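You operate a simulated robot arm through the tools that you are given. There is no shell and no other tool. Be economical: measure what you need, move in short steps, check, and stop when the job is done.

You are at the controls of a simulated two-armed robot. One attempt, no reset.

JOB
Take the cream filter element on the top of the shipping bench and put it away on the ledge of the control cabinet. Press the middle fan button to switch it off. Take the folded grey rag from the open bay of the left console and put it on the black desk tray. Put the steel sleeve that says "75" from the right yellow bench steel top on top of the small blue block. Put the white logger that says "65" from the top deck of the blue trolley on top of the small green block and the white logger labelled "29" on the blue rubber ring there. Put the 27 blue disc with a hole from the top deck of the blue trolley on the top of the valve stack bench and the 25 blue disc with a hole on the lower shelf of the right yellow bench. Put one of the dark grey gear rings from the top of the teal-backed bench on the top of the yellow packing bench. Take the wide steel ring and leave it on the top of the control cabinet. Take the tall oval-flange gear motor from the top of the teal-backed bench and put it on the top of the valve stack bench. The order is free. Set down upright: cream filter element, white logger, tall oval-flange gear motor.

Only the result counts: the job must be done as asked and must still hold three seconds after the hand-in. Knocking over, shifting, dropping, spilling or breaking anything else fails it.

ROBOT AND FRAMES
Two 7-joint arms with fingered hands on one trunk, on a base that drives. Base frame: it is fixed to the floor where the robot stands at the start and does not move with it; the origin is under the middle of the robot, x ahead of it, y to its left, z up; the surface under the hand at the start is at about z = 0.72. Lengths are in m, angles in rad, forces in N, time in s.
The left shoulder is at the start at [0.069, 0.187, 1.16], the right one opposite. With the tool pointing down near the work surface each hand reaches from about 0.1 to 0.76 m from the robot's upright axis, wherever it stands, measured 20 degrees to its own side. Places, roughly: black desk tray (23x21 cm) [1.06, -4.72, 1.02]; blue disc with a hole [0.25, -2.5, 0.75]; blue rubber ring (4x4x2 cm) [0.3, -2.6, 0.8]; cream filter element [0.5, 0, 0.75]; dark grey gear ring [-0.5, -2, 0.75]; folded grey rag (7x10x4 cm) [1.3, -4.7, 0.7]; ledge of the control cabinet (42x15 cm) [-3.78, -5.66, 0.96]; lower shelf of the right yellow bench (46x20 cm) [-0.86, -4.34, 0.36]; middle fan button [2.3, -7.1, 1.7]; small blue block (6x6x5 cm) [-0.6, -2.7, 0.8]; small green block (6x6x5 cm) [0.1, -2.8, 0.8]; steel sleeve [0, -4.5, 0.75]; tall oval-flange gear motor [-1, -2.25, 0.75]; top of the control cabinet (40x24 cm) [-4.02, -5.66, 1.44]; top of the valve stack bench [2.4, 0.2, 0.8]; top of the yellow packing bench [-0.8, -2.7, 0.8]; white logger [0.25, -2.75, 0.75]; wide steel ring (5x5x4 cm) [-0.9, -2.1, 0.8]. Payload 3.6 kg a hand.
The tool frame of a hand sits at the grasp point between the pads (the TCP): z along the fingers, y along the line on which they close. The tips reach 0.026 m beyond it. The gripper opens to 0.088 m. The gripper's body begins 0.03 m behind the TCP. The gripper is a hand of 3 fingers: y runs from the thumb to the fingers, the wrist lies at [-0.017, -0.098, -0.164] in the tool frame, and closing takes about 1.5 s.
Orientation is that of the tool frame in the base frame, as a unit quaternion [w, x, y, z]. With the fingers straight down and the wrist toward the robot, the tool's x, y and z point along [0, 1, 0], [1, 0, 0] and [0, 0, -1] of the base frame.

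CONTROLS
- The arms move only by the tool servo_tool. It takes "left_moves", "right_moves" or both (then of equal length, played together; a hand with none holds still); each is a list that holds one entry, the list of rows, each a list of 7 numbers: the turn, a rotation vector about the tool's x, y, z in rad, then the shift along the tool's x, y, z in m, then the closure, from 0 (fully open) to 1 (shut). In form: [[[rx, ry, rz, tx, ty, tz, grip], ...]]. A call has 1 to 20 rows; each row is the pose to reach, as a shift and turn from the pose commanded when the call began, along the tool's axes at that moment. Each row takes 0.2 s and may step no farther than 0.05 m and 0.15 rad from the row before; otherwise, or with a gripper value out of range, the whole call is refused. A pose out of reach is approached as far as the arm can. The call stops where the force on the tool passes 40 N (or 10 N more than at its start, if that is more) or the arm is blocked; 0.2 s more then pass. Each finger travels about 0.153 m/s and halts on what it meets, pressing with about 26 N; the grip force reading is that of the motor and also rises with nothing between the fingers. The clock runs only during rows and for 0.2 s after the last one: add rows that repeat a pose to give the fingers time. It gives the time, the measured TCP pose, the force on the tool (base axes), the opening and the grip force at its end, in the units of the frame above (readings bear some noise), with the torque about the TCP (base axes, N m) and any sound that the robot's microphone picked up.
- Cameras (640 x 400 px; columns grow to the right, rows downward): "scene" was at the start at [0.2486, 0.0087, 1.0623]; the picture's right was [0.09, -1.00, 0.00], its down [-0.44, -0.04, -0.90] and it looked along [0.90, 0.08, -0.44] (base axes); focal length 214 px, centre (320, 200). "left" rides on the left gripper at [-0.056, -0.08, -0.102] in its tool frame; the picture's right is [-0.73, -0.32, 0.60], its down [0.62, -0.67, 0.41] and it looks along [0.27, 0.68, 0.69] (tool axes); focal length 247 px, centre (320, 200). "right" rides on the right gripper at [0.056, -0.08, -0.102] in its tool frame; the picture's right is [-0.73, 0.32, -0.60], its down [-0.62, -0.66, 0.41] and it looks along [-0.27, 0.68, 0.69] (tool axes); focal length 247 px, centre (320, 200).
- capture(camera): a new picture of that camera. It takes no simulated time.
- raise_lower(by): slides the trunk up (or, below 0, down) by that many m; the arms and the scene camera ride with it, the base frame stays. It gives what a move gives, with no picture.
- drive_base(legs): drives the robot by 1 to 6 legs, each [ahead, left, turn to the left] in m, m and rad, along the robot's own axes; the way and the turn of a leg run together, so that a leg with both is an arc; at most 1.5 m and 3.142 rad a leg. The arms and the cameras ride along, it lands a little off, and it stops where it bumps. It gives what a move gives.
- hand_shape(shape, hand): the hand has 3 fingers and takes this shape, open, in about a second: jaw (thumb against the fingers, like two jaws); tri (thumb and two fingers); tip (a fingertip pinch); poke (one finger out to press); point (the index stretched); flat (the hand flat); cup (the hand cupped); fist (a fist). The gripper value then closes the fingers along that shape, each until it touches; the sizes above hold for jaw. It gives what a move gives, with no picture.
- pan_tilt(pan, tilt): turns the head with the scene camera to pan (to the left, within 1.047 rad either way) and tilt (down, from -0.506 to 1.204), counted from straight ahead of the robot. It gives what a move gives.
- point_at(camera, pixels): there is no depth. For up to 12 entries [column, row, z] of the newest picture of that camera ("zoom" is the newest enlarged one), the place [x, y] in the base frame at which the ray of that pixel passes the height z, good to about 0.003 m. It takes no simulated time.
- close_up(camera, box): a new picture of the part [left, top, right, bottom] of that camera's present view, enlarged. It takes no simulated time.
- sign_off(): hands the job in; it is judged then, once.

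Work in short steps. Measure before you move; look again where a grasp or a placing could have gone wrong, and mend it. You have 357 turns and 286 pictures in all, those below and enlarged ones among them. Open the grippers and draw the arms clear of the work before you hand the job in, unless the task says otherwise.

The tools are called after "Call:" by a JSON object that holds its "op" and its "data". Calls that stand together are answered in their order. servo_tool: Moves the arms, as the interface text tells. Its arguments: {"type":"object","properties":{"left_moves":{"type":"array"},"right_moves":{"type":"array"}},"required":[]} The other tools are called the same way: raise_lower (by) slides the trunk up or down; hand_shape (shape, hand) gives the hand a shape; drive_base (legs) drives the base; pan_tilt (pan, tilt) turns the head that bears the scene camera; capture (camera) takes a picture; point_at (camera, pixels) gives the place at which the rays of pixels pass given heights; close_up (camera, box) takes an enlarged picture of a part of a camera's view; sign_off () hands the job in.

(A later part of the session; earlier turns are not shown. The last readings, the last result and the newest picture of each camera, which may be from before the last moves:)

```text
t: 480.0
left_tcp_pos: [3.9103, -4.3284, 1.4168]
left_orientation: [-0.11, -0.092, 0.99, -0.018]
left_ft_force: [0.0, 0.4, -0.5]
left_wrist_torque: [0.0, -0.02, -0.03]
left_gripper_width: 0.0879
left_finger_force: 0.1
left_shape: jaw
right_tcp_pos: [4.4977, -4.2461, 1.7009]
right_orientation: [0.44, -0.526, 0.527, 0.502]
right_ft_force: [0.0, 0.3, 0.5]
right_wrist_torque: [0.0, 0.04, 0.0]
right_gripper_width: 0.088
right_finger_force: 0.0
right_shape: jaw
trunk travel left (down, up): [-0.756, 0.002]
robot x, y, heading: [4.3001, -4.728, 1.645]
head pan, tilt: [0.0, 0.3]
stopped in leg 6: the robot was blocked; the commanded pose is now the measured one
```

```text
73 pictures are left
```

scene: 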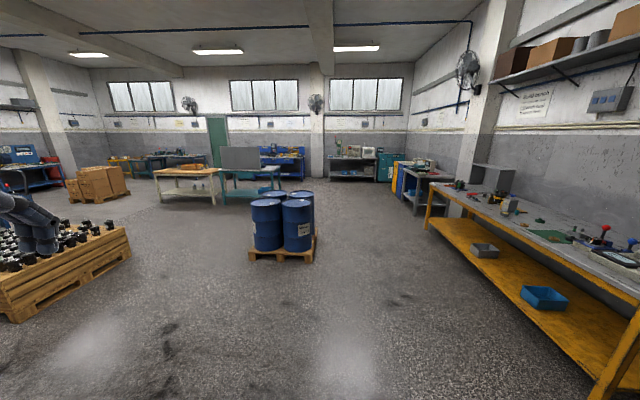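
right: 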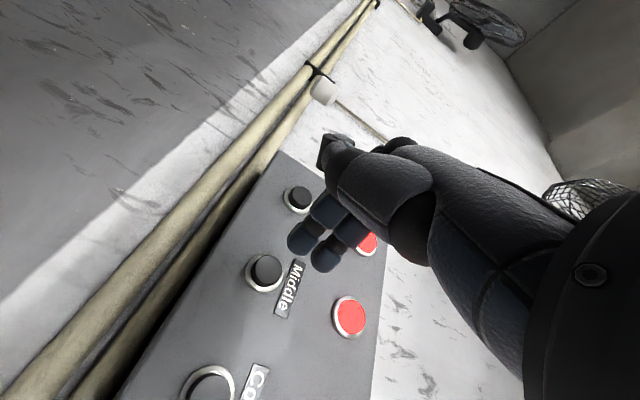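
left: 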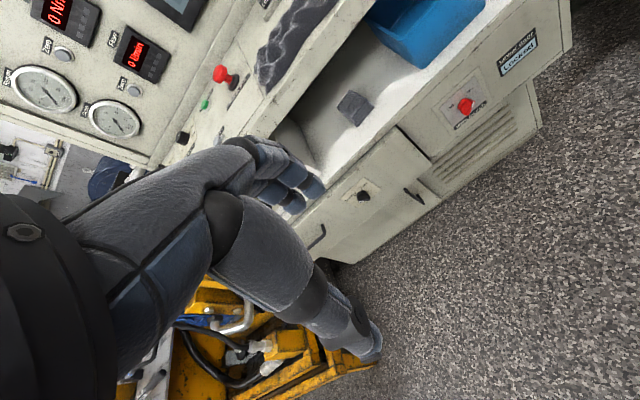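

I brushed the bench frame on my left; I shift right 0.25 m and continue north.

Call:
{"op": "drive_base", "data": {"legs": [[0, -0.28, -0.07], [1.5, 0, 0]]}}

Call:
{"op": "servo_tool", "data": {"right_moves": [[[0, 0.15, 0, 0, 0, 0, 0], [0, 0.3, 0, 0, 0, 0, 0], [0, 0.45, 0, 0, 0, 0, 0], [0, 0.6, 0, 0, 0, 0, 0], [0, 0.75, 0, 0, 0, 0, 0], [0, 0.9, 0, 0, 0, 0, 0], [0, 1.05, 0, 0, 0, 0, 0], [0, 1.2, 0, 0, 0, 0, 0], [0, 1.35, 0, 0, 0, 0, 0], [0, 1.5, 0, 0, 0, 0, 0]]]}}

Call:
{"op": "raise_lower", "data": {"by": -0.37}}

```text
t: 488.8
left_tcp_pos: [4.2498, -2.8227, 1.4191]
left_orientation: [-0.112, -0.044, 0.993, -0.009]
left_ft_force: [-0.1, 0.4, 0.2]
left_wrist_torque: [0.03, 0.01, 0.05]
left_gripper_width: 0.0881
left_finger_force: 0.0
left_shape: jaw
right_tcp_pos: [4.8434, -2.7969, 1.7022]
right_orientation: [0.463, -0.499, 0.55, 0.483]
right_ft_force: [0.7, -0.2, 0.2]
right_wrist_torque: [0.02, -0.01, 0.01]
right_gripper_width: 0.0878
right_finger_force: 0.0
right_shape: jaw
trunk travel left (down, up): [-0.756, 0.002]
robot x, y, heading: [4.5962, -3.2505, 1.548]
head pan, tilt: [0.0, 0.3]
```

```text
t: 491.0
left_tcp_pos: [4.2502, -2.8215, 1.418]
left_orientation: [-0.111, -0.045, 0.993, -0.01]
left_ft_force: [0.5, 0.3, 0.7]
left_wrist_torque: [-0.02, -0.01, 0.01]
left_gripper_width: 0.088
left_finger_force: 0.0
left_shape: jaw
right_tcp_pos: [4.8429, -2.7957, 1.703]
right_orientation: [-0.038, -0.695, 0.718, 0.011]
right_ft_force: [0.0, 0.1, 0.5]
right_wrist_torque: [0.0, -0.04, -0.01]
right_gripper_width: 0.0878
right_finger_force: 0.0
right_shape: jaw
trunk travel left (down, up): [-0.756, 0.002]
robot x, y, heading: [4.5993, -3.2507, 1.551]
head pan, tilt: [0.0, 0.3]
```

```text
t: 494.6
left_tcp_pos: [4.2513, -2.8231, 1.0494]
left_orientation: [-0.111, -0.046, 0.993, -0.01]
left_ft_force: [0.6, -0.3, 0.7]
left_wrist_torque: [0.01, -0.01, 0.01]
left_gripper_width: 0.0882
left_finger_force: 0.1
left_shape: jaw
right_tcp_pos: [4.8433, -2.7962, 1.3337]
right_orientation: [-0.037, -0.695, 0.718, 0.012]
right_ft_force: [-0.1, -0.4, 0.0]
right_wrist_torque: [0.0, 0.0, 0.0]
right_gripper_width: 0.088
right_finger_force: 0.0
right_shape: jaw
trunk travel left (down, up): [-0.386, 0.372]
robot x, y, heading: [4.5951, -3.2475, 1.551]
head pan, tilt: [0.0, 0.3]
```

Now I un-yaw the right hand while lowering to the home pose.

Call:
{"op": "servo_tool", "data": {"right_moves": [[[0, 0, 0.0, 0, 0, 0.04, 0], [0, 0, 0.0, 0, 0, 0.08, 0], [0, 0, 0.0, 0, 0, 0.12, 0], [0, 0, 0.1, -0.01, 0.01, 0.16, 0], [0, 0, 0.24, -0.02, 0.02, 0.2, 0], [0, 0, 0.38, -0.03, 0.03, 0.21, 0], [0, 0, 0.52, -0.04, 0.04, 0.21, 0], [0, 0, 0.66, -0.05, 0.05, 0.21, 0], [0, 0, 0.8, -0.06, 0.06, 0.21, 0], [0, 0, 0.94, -0.07, 0.07, 0.21, 0], [0, 0, 1.08, -0.08, 0.07, 0.21, 0], [0, 0, 1.22, -0.09, 0.07, 0.21, 0], [0, 0, 1.36, -0.09, 0.07, 0.21, 0], [0, 0, 1.48, -0.09, 0.07, 0.21, 0]]]}}

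```text
t: 497.6
left_tcp_pos: [4.2488, -2.8236, 1.0493]
left_orientation: [-0.111, -0.044, 0.993, -0.009]
left_ft_force: [0.5, 0.4, -0.3]
left_wrist_torque: [0.0, 0.01, 0.03]
left_gripper_width: 0.0879
left_finger_force: 0.0
left_shape: jaw
right_tcp_pos: [4.8508, -2.7109, 1.1124]
right_orientation: [-0.042, -0.113, 0.993, -0.012]
right_ft_force: [0.4, -0.1, -0.6]
right_wrist_torque: [-0.02, -0.02, -0.02]
right_gripper_width: 0.0879
right_finger_force: 0.1
right_shape: jaw
right hand out of reach, approached as far as the arm can: row 8, 9, 11, 12, 13, 14
trunk travel left (down, up): [-0.386, 0.372]
robot x, y, heading: [4.5977, -3.2474, 1.552]
head pan, tilt: [0.0, 0.3]
```

Good enough. I drive west along y≈-3.3, north past the crate to y≈-1.7, then west to the trolley's NE corner, and turn to face it.

Call:
{"op": "drive_base", "data": {"legs": [[0, 0, 1.59], [1.5, 0, 0], [0.85, 0, 0], [0, -1.5, 0], [0, -0.05, 0], [1.25, 0, 0]]}}

Call:
{"op": "drive_base", "data": {"legs": [[0, 0, 0.95]]}}

Call:
{"op": "pan_tilt", "data": {"pan": 0, "tilt": 0.6}}

Call:
{"op": "capture", "data": {"camera": "scene"}}

```text
t: 526.5
left_tcp_pos: [0.6264, -1.9546, 1.0491]
left_orientation: [0.072, 0.728, -0.676, 0.085]
left_ft_force: [0.8, -0.4, 0.0]
left_wrist_torque: [-0.02, 0.02, -0.01]
left_gripper_width: 0.088
left_finger_force: 0.0
left_shape: jaw
right_tcp_pos: [0.5233, -1.3522, 1.1123]
right_orientation: [0.022, 0.777, -0.628, 0.038]
right_ft_force: [-0.3, -0.3, 0.9]
right_wrist_torque: [-0.03, 0.0, -0.01]
right_gripper_width: 0.088
right_finger_force: 0.1
right_shape: jaw
trunk travel left (down, up): [-0.386, 0.372]
robot x, y, heading: [1.0558, -1.6179, 3.105]
head pan, tilt: [0.0, 0.3]
```

```text
t: 529.4
left_tcp_pos: [1.093, -2.165, 1.0494]
left_orientation: [0.024, 0.959, -0.259, 0.108]
left_ft_force: [0.5, 0.6, -0.4]
left_wrist_torque: [0.02, 0.02, 0.0]
left_gripper_width: 0.088
left_finger_force: 0.0
left_shape: jaw
right_tcp_pos: [0.5395, -1.9083, 1.1126]
right_orientation: [0.003, 0.98, -0.192, 0.045]
right_ft_force: [-0.7, -0.6, -0.1]
right_wrist_torque: [0.0, -0.01, 0.01]
right_gripper_width: 0.0877
right_finger_force: 0.0
right_shape: jaw
trunk travel left (down, up): [-0.386, 0.372]
robot x, y, heading: [1.0576, -1.6159, -2.207]
head pan, tilt: [0.0, 0.3]
```

```text
t: 530.2
left_tcp_pos: [1.0929, -2.1642, 1.0492]
left_orientation: [0.024, 0.959, -0.259, 0.109]
left_ft_force: [-0.3, -0.2, 0.2]
left_wrist_torque: [0.0, 0.0, -0.03]
left_gripper_width: 0.088
left_finger_force: 0.0
left_shape: jaw
right_tcp_pos: [0.5382, -1.9078, 1.1122]
right_orientation: [0.002, 0.98, -0.192, 0.045]
right_ft_force: [0.0, -0.3, 0.3]
right_wrist_torque: [0.0, 0.02, 0.01]
right_gripper_width: 0.0882
right_finger_force: 0.0
right_shape: jaw
trunk travel left (down, up): [-0.386, 0.372]
robot x, y, heading: [1.0632, -1.6194, -2.21]
head pan, tilt: [0.0, 0.6]
```

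```text
72 pictures are left
```

scene: 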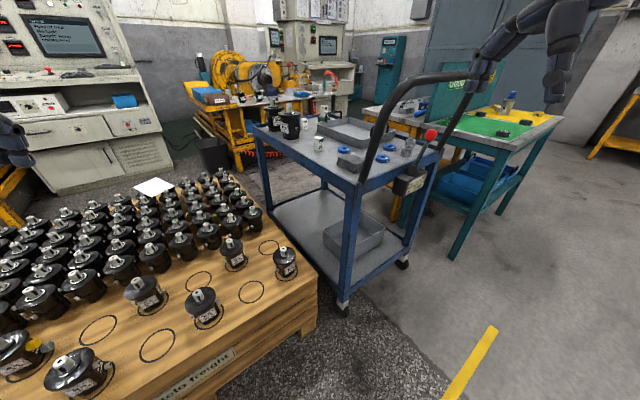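

I zoom on the trolley deck from this side.

Call:
{"op": "close_up", "data": {"camera": "scene", "box": [250, 70, 450, 220]}}

Call:
{"op": "point_at", "data": {"camera": "scene", "pixels": [[318, 138, 0.84], [318, 152, 0.79], [345, 150, 0.8], [381, 157, 0.8], [388, 147, 0.8], [350, 168, 0.79], [360, 183, 0.79], [440, 155, 0.79], [430, 78, 1.06], [368, 130, 1.0], [318, 322, 0.1]]}}

```text
2.67 times, centred on (350, 145) of scene
```

zoom: 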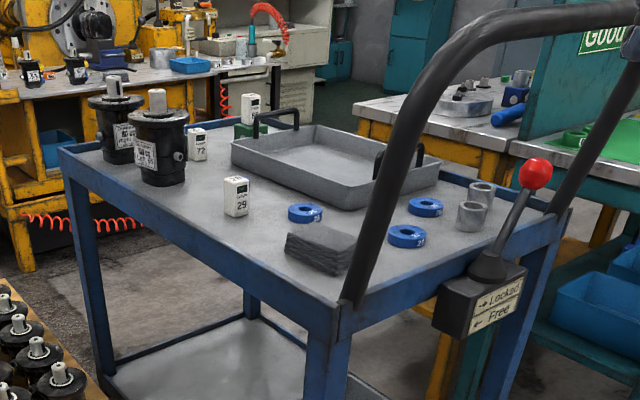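

```text
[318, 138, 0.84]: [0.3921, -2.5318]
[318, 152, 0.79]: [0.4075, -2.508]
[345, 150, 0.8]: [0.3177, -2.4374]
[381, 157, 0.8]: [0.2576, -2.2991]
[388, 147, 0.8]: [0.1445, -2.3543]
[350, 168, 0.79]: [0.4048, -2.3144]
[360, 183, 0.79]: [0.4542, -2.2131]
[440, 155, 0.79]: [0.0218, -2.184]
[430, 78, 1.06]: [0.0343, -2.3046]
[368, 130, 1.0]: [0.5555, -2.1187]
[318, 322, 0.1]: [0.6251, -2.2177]
```

I measure the crate's near edge and the arch legs to choose my stance.

Call:
{"op": "point_at", "data": {"camera": "scene", "pixels": [[312, 332, 0.05], [255, 362, 0.05], [190, 395, 0.05], [318, 285, 0.45], [190, 345, 0.45], [60, 400, 0.45], [357, 185, 0.8], [393, 105, 0.95]]}}

```text
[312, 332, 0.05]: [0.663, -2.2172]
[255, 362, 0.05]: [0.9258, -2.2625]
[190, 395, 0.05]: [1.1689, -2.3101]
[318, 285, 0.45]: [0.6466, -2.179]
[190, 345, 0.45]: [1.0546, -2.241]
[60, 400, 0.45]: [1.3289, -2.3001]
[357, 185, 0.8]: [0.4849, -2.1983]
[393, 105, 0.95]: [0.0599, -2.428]
```

Stance chosen: robot at (0.86,−1.83), heading −0.77, so the right shoulder is close and the arm passes east of the arch leg. I turn and move there.

Call:
{"op": "drive_base", "data": {"legs": [[0, 0, 1.44], [0.001, -0.292, 0]]}}

Call:
{"op": "pan_tilt", "data": {"pan": -1.0, "tilt": 0.7}}

Call:
{"op": "capture", "data": {"camera": "scene"}}

```text
t: 535.8
left_tcp_pos: [1.4115, -1.8543, 1.0491]
left_orientation: [-0.055, 0.886, 0.45, 0.098]
left_ft_force: [-0.6, -0.1, -0.1]
left_wrist_torque: [0.03, 0.02, 0.0]
left_gripper_width: 0.0879
left_finger_force: 0.0
left_shape: jaw
right_tcp_pos: [1.098, -2.3797, 1.1118]
right_orientation: [-0.029, 0.857, 0.513, 0.036]
right_ft_force: [0.3, 0.1, 0.1]
right_wrist_torque: [0.0, -0.01, -0.02]
right_gripper_width: 0.088
right_finger_force: 0.1
right_shape: jaw
trunk travel left (down, up): [-0.386, 0.372]
robot x, y, heading: [0.8652, -1.8269, -0.741]
head pan, tilt: [0.0, 0.6]
```

```text
t: 537.0
left_tcp_pos: [1.4121, -1.8532, 1.0492]
left_orientation: [-0.055, 0.886, 0.45, 0.098]
left_ft_force: [0.2, -0.6, 0.2]
left_wrist_torque: [-0.01, -0.01, 0.01]
left_gripper_width: 0.0879
left_finger_force: 0.0
left_shape: jaw
right_tcp_pos: [1.0992, -2.3782, 1.1114]
right_orientation: [-0.028, 0.857, 0.513, 0.034]
right_ft_force: [-0.4, 0.8, 0.9]
right_wrist_torque: [0.0, -0.01, 0.04]
right_gripper_width: 0.0878
right_finger_force: 0.0
right_shape: jaw
trunk travel left (down, up): [-0.386, 0.372]
robot x, y, heading: [0.8605, -1.8317, -0.739]
head pan, tilt: [-1.0, 0.7]
```

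```text
70 pictures are left
```

scene: 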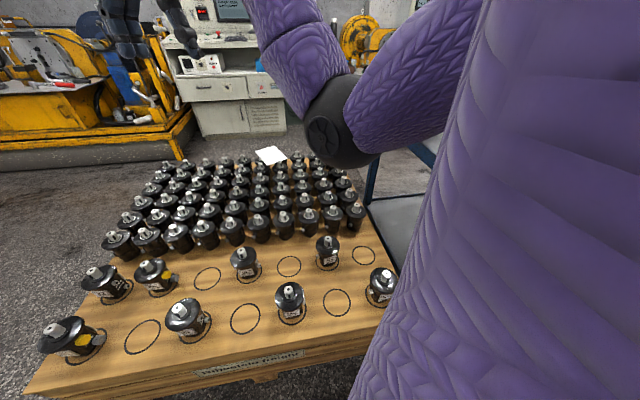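

I swing the right hand over the crate to above logger 29 (≈(0.395,−2.525)) at z≈1.09.

Call:
{"op": "servo_tool", "data": {"right_moves": [[[-0.004, -0.004, 0.078, -0.026, -0.031, 0.001, 0], [-0.008, -0.007, 0.157, -0.051, -0.061, 0.002, 0], [-0.012, -0.01, 0.235, -0.077, -0.092, 0.003, 0], [-0.016, -0.014, 0.313, -0.102, -0.122, 0.004, 0], [-0.02, -0.018, 0.391, -0.128, -0.153, 0.005, 0], [-0.024, -0.021, 0.47, -0.153, -0.183, 0.006, 0], [-0.028, -0.025, 0.548, -0.179, -0.214, 0.007, 0], [-0.032, -0.028, 0.626, -0.204, -0.244, 0.008, 0], [-0.036, -0.032, 0.705, -0.23, -0.275, 0.009, 0], [-0.04, -0.035, 0.783, -0.255, -0.305, 0.01, 0], [-0.044, -0.039, 0.861, -0.281, -0.336, 0.011, 0], [-0.048, -0.042, 0.939, -0.306, -0.366, 0.012, 0], [-0.052, -0.046, 1.018, -0.332, -0.397, 0.013, 0], [-0.056, -0.049, 1.096, -0.357, -0.427, 0.014, 0], [-0.06, -0.053, 1.174, -0.383, -0.458, 0.015, 0], [-0.064, -0.056, 1.253, -0.408, -0.488, 0.016, 0], [-0.068, -0.06, 1.331, -0.434, -0.519, 0.017, 0], [-0.072, -0.063, 1.409, -0.459, -0.549, 0.018, 0]]]}}

Call:
{"op": "capture", "data": {"camera": "right"}}

```text
t: 540.8
left_tcp_pos: [1.4115, -1.8531, 1.0499]
left_orientation: [-0.055, 0.886, 0.45, 0.098]
left_ft_force: [-0.2, 0.4, -0.5]
left_wrist_torque: [0.02, 0.03, 0.0]
left_gripper_width: 0.088
left_finger_force: 0.0
left_shape: jaw
right_tcp_pos: [0.3993, -2.5185, 1.0597]
right_orientation: [-0.001, 0.986, -0.166, 0.001]
right_ft_force: [0.2, 0.0, 0.1]
right_wrist_torque: [-0.02, 0.0, 0.0]
right_gripper_width: 0.0878
right_finger_force: 0.1
right_shape: jaw
right hand out of reach, approached as far as the arm can: row 1, 2, 3, 4, 5, 6, 7, 8, 9, 10, 11, 12
trunk travel left (down, up): [-0.386, 0.372]
robot x, y, heading: [0.8631, -1.8307, -0.742]
head pan, tilt: [-1.0, 0.7]
```

```text
69 pictures are left
```

right: 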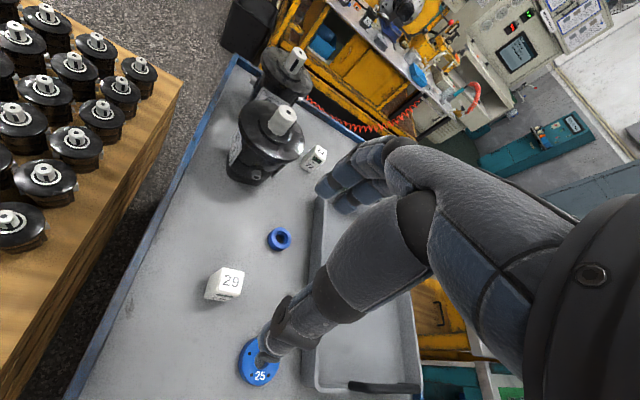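

Superb view: logger 29 (230,282), ring (279,238), disc 25 (258,365). I zoom to measure the logger and ring.

Call:
{"op": "close_up", "data": {"camera": "right", "box": [190, 210, 320, 320]}}

```text
3.64 times, centred on (255, 265) of right
```

zoom: 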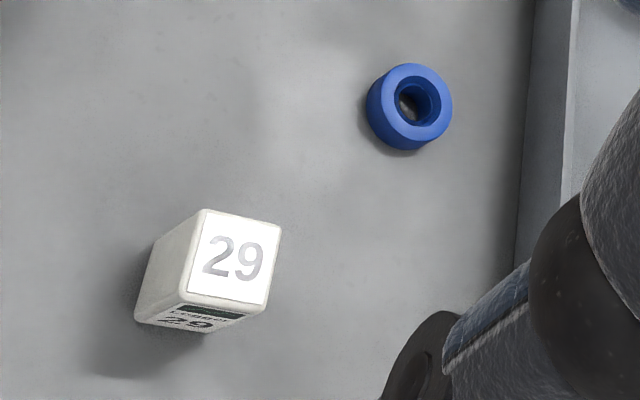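

Call:
{"op": "point_at", "data": {"camera": "right", "pixels": [[222.8, 267.7, 0.843], [244.2, 272.6, 0.843], [239, 294.6, 0.843], [217.8, 291.6, 0.843], [231, 281.6, 0.843], [280.5, 237.5, 0.81], [258, 366, 0.8], [240, 366, 0.8], [276, 366, 0.8], [392, 388, 0.87]]}}

```text
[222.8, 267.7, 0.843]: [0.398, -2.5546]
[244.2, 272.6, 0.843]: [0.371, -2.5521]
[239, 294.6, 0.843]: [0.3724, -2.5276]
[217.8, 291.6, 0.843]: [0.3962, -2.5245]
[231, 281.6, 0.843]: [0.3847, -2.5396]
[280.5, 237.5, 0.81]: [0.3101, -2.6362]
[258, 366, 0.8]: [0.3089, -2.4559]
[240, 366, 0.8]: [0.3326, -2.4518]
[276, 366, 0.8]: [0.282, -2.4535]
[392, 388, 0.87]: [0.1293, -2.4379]
```

Logger 29 centre (0.3845,−2.540), axis-aligned; ring (0.310,−2.636); disc 25 (0.309,−2.455). I check my arm's clearance to the arch leg before shifting the base closer.

Call:
{"op": "pan_tilt", "data": {"pan": -1.047, "tilt": 0.45}}

Call:
{"op": "capture", "data": {"camera": "scene"}}

```text
t: 541.6
left_tcp_pos: [1.4116, -1.8538, 1.0492]
left_orientation: [-0.055, 0.886, 0.45, 0.097]
left_ft_force: [-0.5, -0.2, -0.9]
left_wrist_torque: [0.02, 0.01, 0.02]
left_gripper_width: 0.0878
left_finger_force: 0.0
left_shape: jaw
right_tcp_pos: [0.4014, -2.5171, 1.0607]
right_orientation: [0.001, 0.986, -0.165, 0.001]
right_ft_force: [-0.2, -0.2, -0.1]
right_wrist_torque: [0.01, 0.01, 0.0]
right_gripper_width: 0.0877
right_finger_force: 0.0
right_shape: jaw
trunk travel left (down, up): [-0.386, 0.372]
robot x, y, heading: [0.8658, -1.8334, -0.741]
head pan, tilt: [-1.047, 0.45]
```

```text
67 pictures are left
```

scene: 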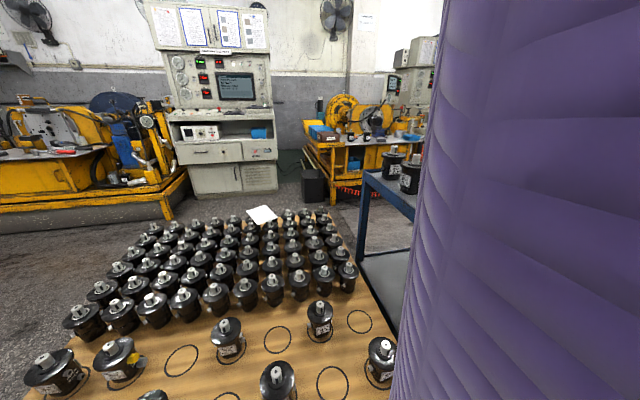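

I shift the base only (−0.06,−0.03), then move over the logger and look.

Call:
{"op": "drive_base", "data": {"legs": [[-0.024, -0.063, 0]]}}

Call:
{"op": "servo_tool", "data": {"right_moves": [[[0, 0, -0.08, -0.01, 0, 0, 0.2], [0, 0, -0.16, -0.02, 0, 0.02, 0.3], [0, 0, -0.24, -0.03, 0, 0.05, 0.3], [0, 0, -0.3, -0.037, -0.002, 0.08, 0.3], [0, 0, -0.3, -0.037, -0.002, 0.11, 0.3], [0, 0, -0.3, -0.037, -0.002, 0.14, 0.3]]]}}

Call:
{"op": "capture", "data": {"camera": "right"}}

```text
t: 542.6
left_tcp_pos: [1.3496, -1.8852, 1.0505]
left_orientation: [-0.055, 0.886, 0.45, 0.098]
left_ft_force: [-0.1, -0.4, -0.3]
left_wrist_torque: [0.04, -0.02, 0.01]
left_gripper_width: 0.0878
left_finger_force: 0.1
left_shape: jaw
right_tcp_pos: [0.3387, -2.5506, 1.0607]
right_orientation: [-0.001, 0.986, -0.165, 0.002]
right_ft_force: [-0.1, 0.2, -0.1]
right_wrist_torque: [0.02, -0.02, 0.03]
right_gripper_width: 0.0881
right_finger_force: 0.0
right_shape: jaw
trunk travel left (down, up): [-0.386, 0.372]
robot x, y, heading: [0.8028, -1.8631, -0.737]
head pan, tilt: [-1.047, 0.45]
```

```text
t: 544.0
left_tcp_pos: [1.3525, -1.8942, 1.047]
left_orientation: [-0.061, 0.884, 0.452, 0.099]
left_ft_force: [-0.1, -0.5, -0.3]
left_wrist_torque: [-0.04, 0.01, -0.01]
left_gripper_width: 0.0882
left_finger_force: 0.0
left_shape: jaw
right_tcp_pos: [0.3119, -2.5558, 0.9191]
right_orientation: [0.001, 1.0, -0.01, -0.002]
right_ft_force: [-0.2, -0.7, -0.9]
right_wrist_torque: [0.01, 0.0, 0.01]
right_gripper_width: 0.0622
right_finger_force: 0.0
right_shape: jaw
trunk travel left (down, up): [-0.386, 0.372]
robot x, y, heading: [0.7985, -1.862, -0.736]
head pan, tilt: [-1.047, 0.45]
```

```text
66 pictures are left
```

right: 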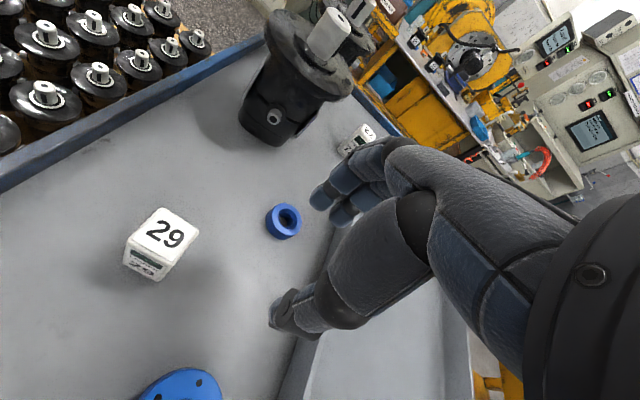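

I had the x sign reversed; I move +7 cm in x over the logger, then lower.

Call:
{"op": "servo_tool", "data": {"right_moves": [[[0, 0, 0, 0.024, -0.006, 0, 0.3], [0, 0, 0, 0.048, -0.012, 0, 0.3], [0, 0, 0, 0.0725, -0.0175, 0, 0.3], [0, 0, 0, 0.0725, -0.0175, 0.03, 0.3], [0, 0, 0, 0.0725, -0.0175, 0.06, 0.3], [0, 0, 0, 0.0725, -0.0175, 0.08, 0.3], [0, 0, 0, 0.0725, -0.0175, 0.089, 0.3]]]}}

Call:
{"op": "capture", "data": {"camera": "right"}}

```text
t: 545.8
left_tcp_pos: [1.3621, -1.8815, 1.0442]
left_orientation: [-0.059, 0.884, 0.454, 0.095]
left_ft_force: [0.0, -0.2, -0.4]
left_wrist_torque: [-0.01, 0.01, -0.02]
left_gripper_width: 0.0876
left_finger_force: 0.1
left_shape: jaw
right_tcp_pos: [0.4039, -2.5352, 0.8373]
right_orientation: [0.008, 1.0, -0.008, 0.004]
right_ft_force: [-0.5, 0.1, 0.0]
right_wrist_torque: [0.0, 0.03, 0.01]
right_gripper_width: 0.0619
right_finger_force: 0.0
right_shape: jaw
trunk travel left (down, up): [-0.386, 0.372]
robot x, y, heading: [0.8113, -1.8664, -0.73]
head pan, tilt: [-1.047, 0.45]
stopped in row 7 (right hand): the arm was blocked; the commanded pose is now the measured one
```

```text
65 pictures are left
```

right: 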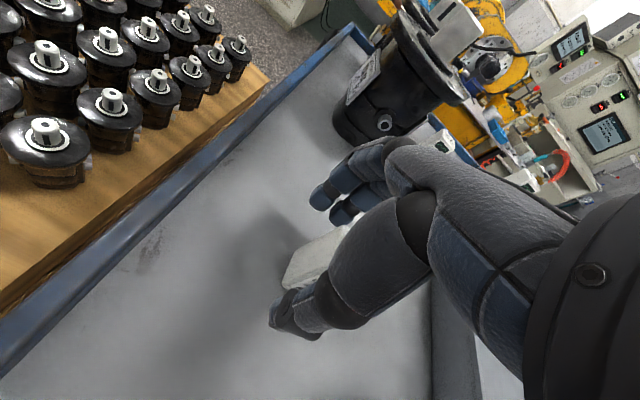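

The forearm presses against the arch leg. I lift the hand, return the base to the earlier stance, lower the trunk 8 cm for reach, and yaw the hand along the arm direction.

Call:
{"op": "servo_tool", "data": {"right_moves": [[[0, 0, 0, 0, 0, -0.04, 0.3], [0, 0, 0, 0, 0, -0.08, 0.3], [0, 0, 0, 0, 0, -0.12, 0.3], [0, 0, 0, 0, 0, -0.16, 0.3]]]}}

Call:
{"op": "drive_base", "data": {"legs": [[0.045, 0.065, 0]]}}

Call:
{"op": "raise_lower", "data": {"by": -0.08}}

```text
t: 547.0
left_tcp_pos: [1.3704, -1.8704, 1.043]
left_orientation: [-0.059, 0.878, 0.466, 0.089]
left_ft_force: [1.2, -0.3, -0.3]
left_wrist_torque: [-0.05, 0.05, 0.03]
left_gripper_width: 0.0878
left_finger_force: 0.1
left_shape: jaw
right_tcp_pos: [0.4258, -2.5468, 1.0026]
right_orientation: [0.014, 1.0, 0.003, 0.008]
right_ft_force: [1.6, -2.9, 0.2]
right_wrist_torque: [0.16, 0.09, -0.03]
right_gripper_width: 0.0619
right_finger_force: 0.0
right_shape: jaw
trunk travel left (down, up): [-0.386, 0.372]
robot x, y, heading: [0.8073, -1.8733, -0.7]
head pan, tilt: [-1.047, 0.45]
stopped in row 4 (right hand): the arm was blocked; the commanded pose is now the measured one
```

```text
t: 547.7
left_tcp_pos: [1.3691, -1.8723, 1.044]
left_orientation: [-0.059, 0.877, 0.467, 0.093]
left_ft_force: [0.3, -0.2, -0.3]
left_wrist_torque: [-0.02, -0.04, -0.01]
left_gripper_width: 0.088
left_finger_force: 0.1
left_shape: jaw
right_tcp_pos: [0.4251, -2.551, 1.0013]
right_orientation: [0.016, 1.0, 0.005, 0.011]
right_ft_force: [0.3, -0.3, -0.5]
right_wrist_torque: [-0.02, 0.0, 0.02]
right_gripper_width: 0.062
right_finger_force: 0.2
right_shape: jaw
trunk travel left (down, up): [-0.386, 0.372]
robot x, y, heading: [0.8136, -1.8688, -0.701]
head pan, tilt: [-1.047, 0.45]
stopped in leg 1: the robot was blocked; the commanded pose is now the measured one
```

```text
t: 548.9
left_tcp_pos: [1.3703, -1.8729, 0.9651]
left_orientation: [-0.06, 0.878, 0.466, 0.094]
left_ft_force: [-0.2, -0.3, 0.1]
left_wrist_torque: [-0.05, 0.02, 0.0]
left_gripper_width: 0.0877
left_finger_force: 0.1
left_shape: jaw
right_tcp_pos: [0.4245, -2.5507, 0.9212]
right_orientation: [0.015, 1.0, 0.004, 0.009]
right_ft_force: [0.3, 0.8, -0.8]
right_wrist_torque: [-0.02, 0.02, 0.01]
right_gripper_width: 0.0618
right_finger_force: 0.2
right_shape: jaw
trunk travel left (down, up): [-0.306, 0.452]
robot x, y, heading: [0.8138, -1.8679, -0.704]
head pan, tilt: [-1.047, 0.45]
```

Blocked again; I look left and then straight to see what's touching.

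Call:
{"op": "pan_tilt", "data": {"pan": -0.75, "tilt": 1.1}}

Call:
{"op": "capture", "data": {"camera": "scene"}}

Call:
{"op": "capture", "data": {"camera": "right"}}

```text
t: 549.9
left_tcp_pos: [1.3696, -1.8739, 0.9649]
left_orientation: [-0.06, 0.878, 0.466, 0.094]
left_ft_force: [0.0, 0.3, -0.5]
left_wrist_torque: [0.01, -0.01, -0.02]
left_gripper_width: 0.0878
left_finger_force: 0.1
left_shape: jaw
right_tcp_pos: [0.4252, -2.5504, 0.9205]
right_orientation: [0.014, 1.0, 0.004, 0.01]
right_ft_force: [-0.3, -0.3, -0.4]
right_wrist_torque: [-0.01, 0.0, -0.01]
right_gripper_width: 0.0617
right_finger_force: 0.0
right_shape: jaw
trunk travel left (down, up): [-0.306, 0.452]
robot x, y, heading: [0.8127, -1.8704, -0.704]
head pan, tilt: [-0.75, 1.1]
```

```text
64 pictures are left
```

scene: 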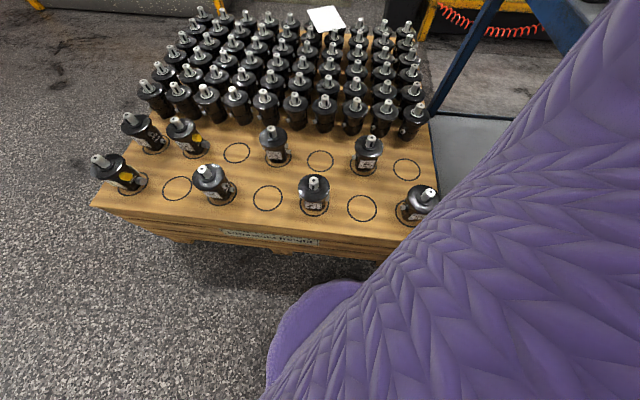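

```text
63 pictures are left
```

right: 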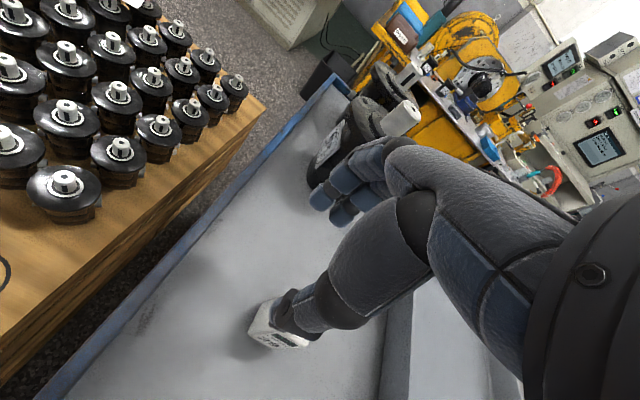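

The logger still stands. I retract the hand up and east, away from the arch.

Call:
{"op": "servo_tool", "data": {"right_moves": [[[0, 0, 0, 0.01, 0, -0.035, 0], [0, 0, 0, 0.03, 0, -0.07, 0], [0, 0, 0, 0.06, -0.005, -0.1, 0], [0, 0, 0, 0.095, -0.01, -0.12, 0], [0, 0, 0, 0.13, -0.02, -0.14, 0], [0, 0, 0, 0.165, -0.03, -0.155, 0], [0, 0, 0, 0.2, -0.04, -0.17, 0], [0, 0, 0, 0.24, -0.05, -0.17, 0], [0, 0, 0, 0.28, -0.05, -0.17, 0]]]}}

Call:
{"op": "drive_base", "data": {"legs": [[0.0, 0.1, 0]]}}

```text
t: 551.9
left_tcp_pos: [1.3631, -1.8718, 0.9693]
left_orientation: [-0.056, 0.878, 0.465, 0.096]
left_ft_force: [0.5, -0.3, -0.6]
left_wrist_torque: [0.0, 0.03, 0.01]
left_gripper_width: 0.0879
left_finger_force: 0.1
left_shape: jaw
right_tcp_pos: [0.5939, -2.564, 1.0205]
right_orientation: [0.015, 1.0, 0.004, 0.012]
right_ft_force: [0.2, 0.3, -0.6]
right_wrist_torque: [0.02, 0.0, -0.03]
right_gripper_width: 0.0878
right_finger_force: 0.0
right_shape: jaw
right hand out of reach, approached as far as the arm can: row 5, 6, 7, 8, 9
trunk travel left (down, up): [-0.306, 0.452]
robot x, y, heading: [0.8147, -1.8667, -0.704]
head pan, tilt: [-0.75, 1.1]
```

```text
t: 553.0
left_tcp_pos: [1.427, -1.7933, 0.9685]
left_orientation: [-0.057, 0.877, 0.468, 0.095]
left_ft_force: [0.0, -0.5, -0.2]
left_wrist_torque: [-0.02, 0.03, -0.01]
left_gripper_width: 0.0878
left_finger_force: 0.1
left_shape: jaw
right_tcp_pos: [0.6625, -2.4861, 1.0219]
right_orientation: [0.016, 1.0, 0.005, 0.012]
right_ft_force: [0.1, -0.5, 0.0]
right_wrist_torque: [-0.03, -0.01, -0.01]
right_gripper_width: 0.0876
right_finger_force: 0.0
right_shape: jaw
trunk travel left (down, up): [-0.306, 0.452]
robot x, y, heading: [0.8747, -1.7919, -0.7]
head pan, tilt: [-0.75, 1.1]
```

Freed. I take stance (0.868,−1.83), move the hand back over the logger with yaw −1.95, and look before lowering.

Call:
{"op": "drive_base", "data": {"legs": [[0.02, -0.035, 0]]}}

Call:
{"op": "servo_tool", "data": {"right_moves": [[[0, 0, 0.05, -0.034, 0.002, 0, 0], [0, 0, 0.1, -0.068, 0.004, 0, 0], [0, 0, 0.15, -0.102, 0.006, 0, 0], [0, 0, 0.2, -0.136, 0.008, 0, 0.2], [0, 0, 0.25, -0.17, 0.01, 0, 0.3], [0, 0, 0.3, -0.204, 0.012, 0, 0.3], [0, 0, 0.35, -0.238, 0.014, 0, 0.3], [0, 0, 0.39, -0.2715, 0.015, 0.01, 0.3], [0, 0, 0.39, -0.2715, 0.015, 0.05, 0.3], [0, 0, 0.39, -0.2715, 0.015, 0.09, 0.3]]]}}

Call:
{"op": "capture", "data": {"camera": "right"}}

```text
t: 553.9
left_tcp_pos: [1.4195, -1.8357, 0.9695]
left_orientation: [-0.057, 0.877, 0.467, 0.096]
left_ft_force: [0.5, 0.0, 0.0]
left_wrist_torque: [0.05, 0.02, -0.04]
left_gripper_width: 0.088
left_finger_force: 0.1
left_shape: jaw
right_tcp_pos: [0.6517, -2.5301, 1.0187]
right_orientation: [0.015, 1.0, 0.005, 0.013]
right_ft_force: [-0.4, -0.6, 0.2]
right_wrist_torque: [-0.02, 0.0, -0.01]
right_gripper_width: 0.0879
right_finger_force: 0.0
right_shape: jaw
trunk travel left (down, up): [-0.306, 0.452]
robot x, y, heading: [0.8688, -1.8332, -0.703]
head pan, tilt: [-0.75, 1.1]
```

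```text
t: 556.1
left_tcp_pos: [1.4187, -1.835, 0.97]
left_orientation: [-0.057, 0.877, 0.467, 0.096]
left_ft_force: [0.4, -0.2, 0.1]
left_wrist_torque: [-0.02, -0.01, 0.0]
left_gripper_width: 0.0875
left_finger_force: 0.0
left_shape: jaw
right_tcp_pos: [0.3849, -2.5511, 0.9205]
right_orientation: [0.012, 0.982, -0.188, 0.016]
right_ft_force: [0.3, 0.3, -0.1]
right_wrist_torque: [0.01, -0.01, 0.03]
right_gripper_width: 0.0623
right_finger_force: 0.0
right_shape: jaw
trunk travel left (down, up): [-0.306, 0.452]
robot x, y, heading: [0.8707, -1.8335, -0.701]
head pan, tilt: [-0.75, 1.1]
```

```text
62 pictures are left
```

right: 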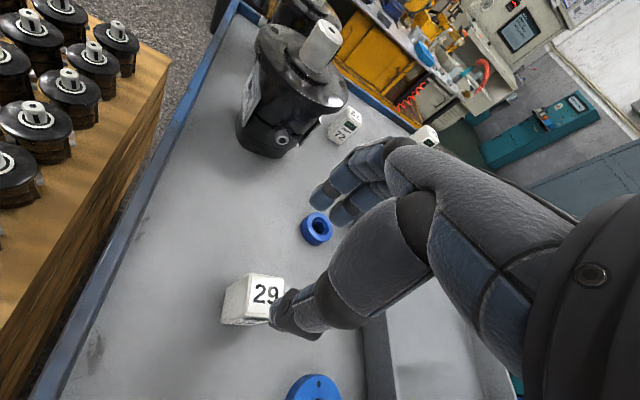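

Call:
{"op": "point_at", "data": {"camera": "right", "pixels": [[263, 297, 0.843], [248, 275, 0.843], [284, 280, 0.843], [277, 318, 0.843], [241, 317, 0.843], [318, 228, 0.81]]}}

```text
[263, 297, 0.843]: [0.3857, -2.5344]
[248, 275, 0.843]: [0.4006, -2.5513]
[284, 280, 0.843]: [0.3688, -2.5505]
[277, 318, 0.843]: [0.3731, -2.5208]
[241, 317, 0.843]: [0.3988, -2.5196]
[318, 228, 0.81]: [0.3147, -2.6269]
```

I shift 15 mm and descend to z≈0.83.

Call:
{"op": "servo_tool", "data": {"right_moves": [[[0, 0, 0, -0.003, -0.008, 0.01, 0.25], [0, 0, 0, -0.005, -0.0146, 0.03, 0.25], [0, 0, 0, -0.005, -0.0146, 0.06, 0.25], [0, 0, 0, -0.005, -0.0146, 0.08, 0.25], [0, 0, 0, -0.005, -0.0146, 0.091, 0.25]]]}}

Call:
{"op": "capture", "data": {"camera": "right"}}

```text
t: 557.3
left_tcp_pos: [1.4182, -1.8356, 0.9701]
left_orientation: [-0.057, 0.877, 0.467, 0.096]
left_ft_force: [-0.7, -1.0, -0.2]
left_wrist_torque: [0.01, 0.01, -0.03]
left_gripper_width: 0.088
left_finger_force: 0.1
left_shape: jaw
right_tcp_pos: [0.388, -2.538, 0.8316]
right_orientation: [0.012, 0.982, -0.188, 0.015]
right_ft_force: [-0.2, 0.8, -0.1]
right_wrist_torque: [-0.01, -0.03, -0.02]
right_gripper_width: 0.0657
right_finger_force: 0.1
right_shape: jaw
trunk travel left (down, up): [-0.306, 0.452]
robot x, y, heading: [0.8717, -1.8287, -0.697]
head pan, tilt: [-0.75, 1.1]
```

```text
61 pictures are left
```

right: 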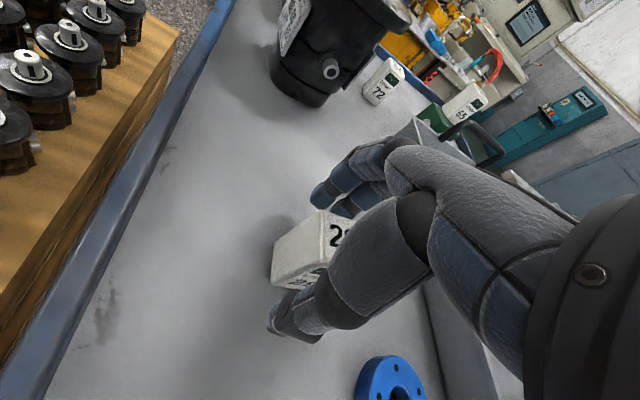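

Logger is between the pads. I close and lift.

Call:
{"op": "servo_tool", "data": {"right_moves": [[[0, 0, 0, 0, 0, 0, 0.4], [0, 0, 0, 0, 0, 0, 0.55], [0, 0, 0, 0, 0, 0, 0.7], [0, 0, 0, 0, 0, 0, 0.85], [0, 0, 0, 0, 0, 0, 1], [0, 0, 0, 0, 0, 0, 1], [0, 0, 0, 0, 0, 0, 1], [0, 0, 0, 0, 0, -0.02, 1], [0, 0, 0, 0, 0, -0.06, 1], [0, 0, 0, 0, 0, -0.1, 1], [0, 0, 0, 0, 0, -0.13, 1]]]}}

Call:
{"op": "capture", "data": {"camera": "right"}}

```text
t: 559.7
left_tcp_pos: [1.4179, -1.8328, 0.9692]
left_orientation: [-0.057, 0.877, 0.468, 0.096]
left_ft_force: [0.8, 0.0, -0.1]
left_wrist_torque: [0.02, 0.01, 0.0]
left_gripper_width: 0.0879
left_finger_force: 0.0
left_shape: jaw
right_tcp_pos: [0.38, -2.534, 0.9646]
right_orientation: [0.012, 0.982, -0.188, 0.016]
right_ft_force: [0.0, -0.2, 0.1]
right_wrist_torque: [-0.04, -0.02, 0.02]
right_gripper_width: 0.0248
right_finger_force: 25.8
right_shape: jaw
trunk travel left (down, up): [-0.306, 0.452]
robot x, y, heading: [0.8714, -1.8341, -0.701]
head pan, tilt: [-0.75, 1.1]
```

```text
60 pictures are left
```

right: 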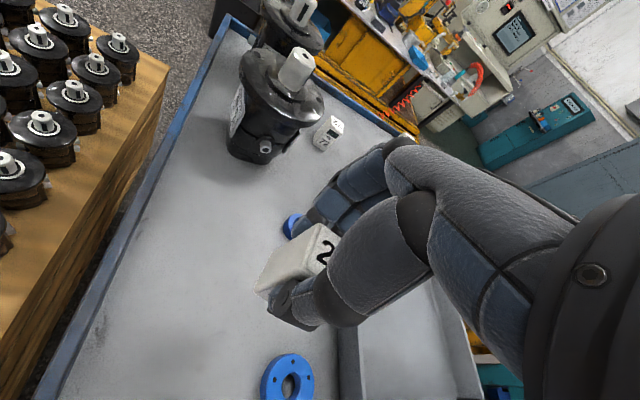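

Held upright. I move the base (−0.05,−0.085) so the ring comes within reach; the logger then is nearly above it.

Call:
{"op": "drive_base", "data": {"legs": [[0.0165, -0.097, 0]]}}

Call:
{"op": "capture", "data": {"camera": "right"}}

```text
t: 560.9
left_tcp_pos: [1.3666, -1.9203, 0.9699]
left_orientation: [-0.058, 0.877, 0.468, 0.096]
left_ft_force: [0.4, -0.8, 0.5]
left_wrist_torque: [0.01, -0.01, 0.05]
left_gripper_width: 0.0876
left_finger_force: 0.1
left_shape: jaw
right_tcp_pos: [0.3302, -2.6219, 0.9624]
right_orientation: [0.011, 0.982, -0.188, 0.015]
right_ft_force: [-0.1, -0.1, -1.2]
right_wrist_torque: [0.0, -0.03, 0.02]
right_gripper_width: 0.0248
right_finger_force: 26.0
right_shape: jaw
trunk travel left (down, up): [-0.306, 0.452]
robot x, y, heading: [0.8177, -1.9177, -0.701]
head pan, tilt: [-0.75, 1.1]
```

```text
59 pictures are left
```

right: 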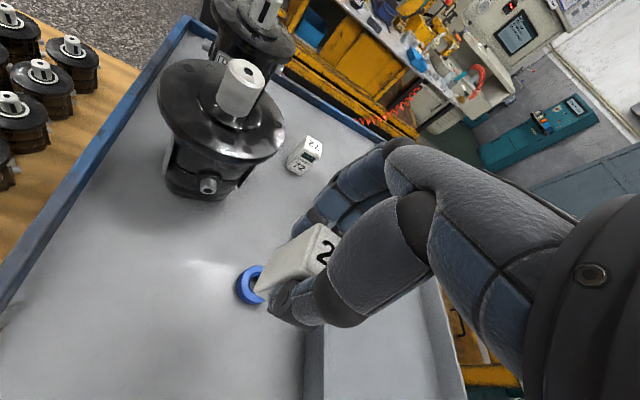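

Call:
{"op": "point_at", "data": {"camera": "right", "pixels": [[255, 285, 0.81], [236, 288, 0.81], [258, 268, 0.81], [262, 290, 0.925]]}}

Call:
{"op": "close_up", "data": {"camera": "right", "box": [210, 210, 350, 330]}}

```text
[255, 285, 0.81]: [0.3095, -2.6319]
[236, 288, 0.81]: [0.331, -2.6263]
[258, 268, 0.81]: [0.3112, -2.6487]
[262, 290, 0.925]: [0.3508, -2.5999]
```

```text
3.33 times, centred on (280, 270) of right
```

zoom: 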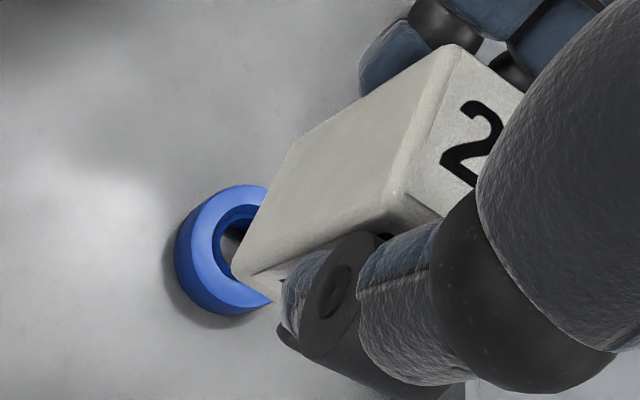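

Ring centre (0.311,−2.630). I shift (−0.016,−0.009) and lower to ~1 cm above the ring.

Call:
{"op": "servo_tool", "data": {"right_moves": [[[0, 0, 0, -0.0116, 0.0143, 0, 1], [0, 0, 0, -0.0116, 0.0143, 0.03, 1], [0, 0, 0, -0.0116, 0.0143, 0.06, 1], [0, 0, 0, -0.0116, 0.0143, 0.085, 1], [0, 0, 0, -0.0116, 0.0143, 0.098, 1], [0, 0, 0, -0.0116, 0.0143, 0.098, 1]]]}}

Call:
{"op": "close_up", "data": {"camera": "right", "box": [210, 210, 350, 330]}}

```text
t: 562.3
left_tcp_pos: [1.3691, -1.9197, 0.9692]
left_orientation: [-0.057, 0.877, 0.468, 0.096]
left_ft_force: [0.0, 0.9, -0.1]
left_wrist_torque: [0.02, -0.01, -0.02]
left_gripper_width: 0.0879
left_finger_force: 0.0
left_shape: jaw
right_tcp_pos: [0.3149, -2.6326, 0.8647]
right_orientation: [0.011, 0.982, -0.188, 0.016]
right_ft_force: [0.5, -0.8, -0.7]
right_wrist_torque: [0.0, -0.02, 0.01]
right_gripper_width: 0.025
right_finger_force: 25.8
right_shape: jaw
trunk travel left (down, up): [-0.306, 0.452]
robot x, y, heading: [0.8203, -1.9188, -0.7]
head pan, tilt: [-0.75, 1.1]
```

```text
3.33 times, centred on (280, 270) of right
```

zoom: 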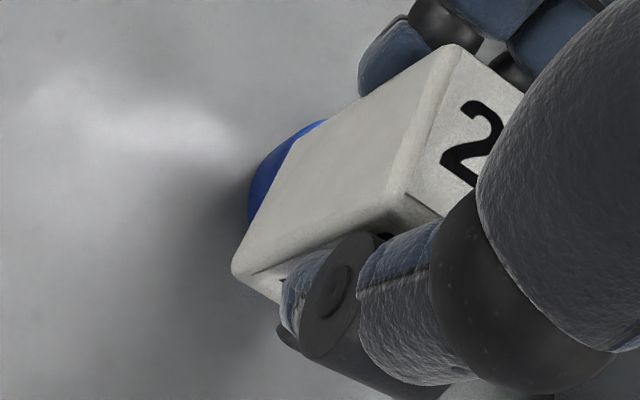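

Call:
{"op": "point_at", "data": {"camera": "right", "pixels": [[258.5, 270, 0.805], [279.5, 246.6, 0.81], [266, 254, 0.808], [253.7, 291.7, 0.824], [285, 300, 0.824]]}}

```text
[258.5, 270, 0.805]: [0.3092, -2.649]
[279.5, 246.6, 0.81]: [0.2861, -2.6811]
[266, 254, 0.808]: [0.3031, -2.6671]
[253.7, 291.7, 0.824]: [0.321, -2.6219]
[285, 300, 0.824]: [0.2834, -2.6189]
```

The ring seems offset now; I raise 7 cm and look again.

Call:
{"op": "servo_tool", "data": {"right_moves": [[[0, 0, 0, 0, 0, -0.04, 1], [0, 0, 0, 0, 0, -0.08, 1], [0, 0, 0, 0, 0, -0.1, 1]]]}}

Call:
{"op": "capture", "data": {"camera": "right"}}

```text
t: 563.1
left_tcp_pos: [1.3681, -1.9198, 0.9692]
left_orientation: [-0.057, 0.877, 0.467, 0.096]
left_ft_force: [0.6, -0.3, -0.3]
left_wrist_torque: [-0.01, 0.01, -0.02]
left_gripper_width: 0.0878
left_finger_force: 0.1
left_shape: jaw
right_tcp_pos: [0.3163, -2.6308, 0.9663]
right_orientation: [0.012, 0.982, -0.188, 0.016]
right_ft_force: [0.9, -0.3, -1.8]
right_wrist_torque: [-0.03, -0.03, 0.04]
right_gripper_width: 0.0247
right_finger_force: 26.4
right_shape: jaw
trunk travel left (down, up): [-0.306, 0.452]
robot x, y, heading: [0.8188, -1.9208, -0.699]
head pan, tilt: [-0.75, 1.1]
```

```text
56 pictures are left
```

right: 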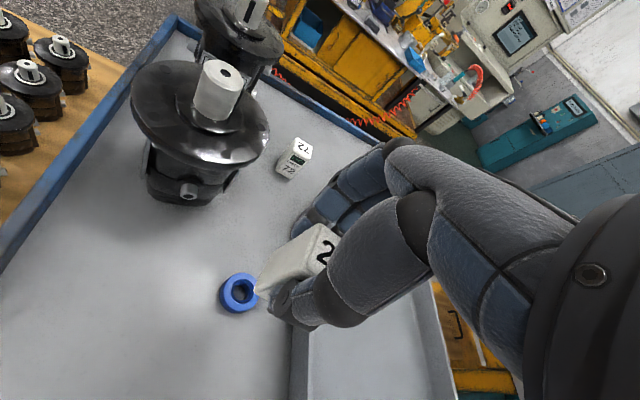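

Call:
{"op": "point_at", "data": {"camera": "right", "pixels": [[241, 291, 0.81], [220, 294, 0.805], [261, 290, 0.805], [238, 272, 0.805], [241, 311, 0.805], [258, 285, 0.925]]}}

```text
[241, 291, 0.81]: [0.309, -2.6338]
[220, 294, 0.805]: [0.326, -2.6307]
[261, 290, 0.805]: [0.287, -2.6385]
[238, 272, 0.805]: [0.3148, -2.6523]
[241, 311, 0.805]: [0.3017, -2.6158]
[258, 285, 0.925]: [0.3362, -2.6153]
```

Ring confirmed at (0.308,−2.635); the logger sits ~1.1 cm thumb-side of the TCP. I shift (−0.011,−0.015) and lower to just above the ring.

Call:
{"op": "servo_tool", "data": {"right_moves": [[[0, 0, 0, -0.005, 0.018, 0, 1], [0, 0, 0, -0.005, 0.018, 0.04, 1], [0, 0, 0, -0.005, 0.018, 0.08, 1], [0, 0, 0, -0.005, 0.018, 0.1, 1], [0, 0, 0, -0.005, 0.018, 0.107, 1], [0, 0, 0, -0.005, 0.018, 0.107, 1]]]}}

Call:
{"op": "capture", "data": {"camera": "right"}}

```text
t: 564.5
left_tcp_pos: [1.3683, -1.9195, 0.9691]
left_orientation: [-0.057, 0.877, 0.468, 0.096]
left_ft_force: [-0.9, -0.8, -0.6]
left_wrist_torque: [-0.02, 0.03, -0.01]
left_gripper_width: 0.0879
left_finger_force: 0.1
left_shape: jaw
right_tcp_pos: [0.305, -2.6461, 0.8564]
right_orientation: [0.012, 0.982, -0.188, 0.016]
right_ft_force: [-0.3, -0.3, -2.0]
right_wrist_torque: [-0.04, -0.06, -0.01]
right_gripper_width: 0.0248
right_finger_force: 26.3
right_shape: jaw
trunk travel left (down, up): [-0.306, 0.452]
robot x, y, heading: [0.8187, -1.9188, -0.7]
head pan, tilt: [-0.75, 1.1]
```

```text
55 pictures are left
```

right: 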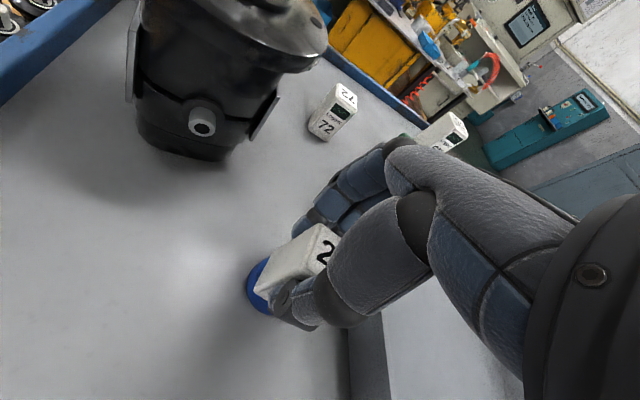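

Well centred now. I lower to contact.

Call:
{"op": "servo_tool", "data": {"right_moves": [[[0, 0, 0, 0, 0, 0.003, 1], [0, 0, 0, 0, 0, 0.006, 1], [0, 0, 0, 0, 0, 0.008, 1], [0, 0, 0, 0, 0, 0.01, 1], [0, 0, 0, 0, 0, 0.01, 1]]]}}

```text
t: 565.7
left_tcp_pos: [1.3683, -1.9192, 0.9698]
left_orientation: [-0.057, 0.877, 0.467, 0.096]
left_ft_force: [0.2, -0.7, -0.6]
left_wrist_torque: [-0.02, 0.01, 0.0]
left_gripper_width: 0.0883
left_finger_force: 0.0
left_shape: jaw
right_tcp_pos: [0.3062, -2.6491, 0.8482]
right_orientation: [0.012, 0.982, -0.188, 0.016]
right_ft_force: [-0.2, -0.4, -1.1]
right_wrist_torque: [0.01, -0.01, 0.01]
right_gripper_width: 0.0249
right_finger_force: 25.9
right_shape: jaw
trunk travel left (down, up): [-0.306, 0.452]
robot x, y, heading: [0.8216, -1.9218, -0.697]
head pan, tilt: [-0.75, 1.1]
```

Call:
{"op": "servo_tool", "data": {"right_moves": [[[0, 0, 0, 0, 0, 0.002, 1], [0, 0, 0, 0, 0, 0.004, 1], [0, 0, 0, 0, 0, 0.006, 1], [0, 0, 0, 0, 0, 0.007, 1], [0, 0, 0, 0, 0, 0.007, 1]]]}}

Call:
{"op": "close_up", "data": {"camera": "right", "box": [210, 210, 350, 330]}}

```text
t: 566.9
left_tcp_pos: [1.3697, -1.9161, 0.9694]
left_orientation: [-0.057, 0.877, 0.468, 0.095]
left_ft_force: [0.1, -0.4, 0.9]
left_wrist_torque: [0.03, 0.01, -0.01]
left_gripper_width: 0.0877
left_finger_force: 0.1
left_shape: jaw
right_tcp_pos: [0.3076, -2.6465, 0.8474]
right_orientation: [0.016, 0.982, -0.188, 0.014]
right_ft_force: [-3.7, -4.3, 26.5]
right_wrist_torque: [0.25, -0.06, 0.08]
right_gripper_width: 0.0251
right_finger_force: 26.0
right_shape: jaw
trunk travel left (down, up): [-0.306, 0.452]
robot x, y, heading: [0.819, -1.9172, -0.696]
head pan, tilt: [-0.75, 1.1]
```

```text
3.33 times, centred on (280, 270) of right
```

zoom: 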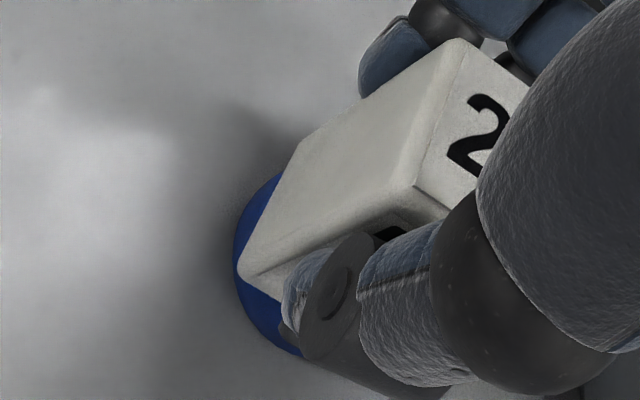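

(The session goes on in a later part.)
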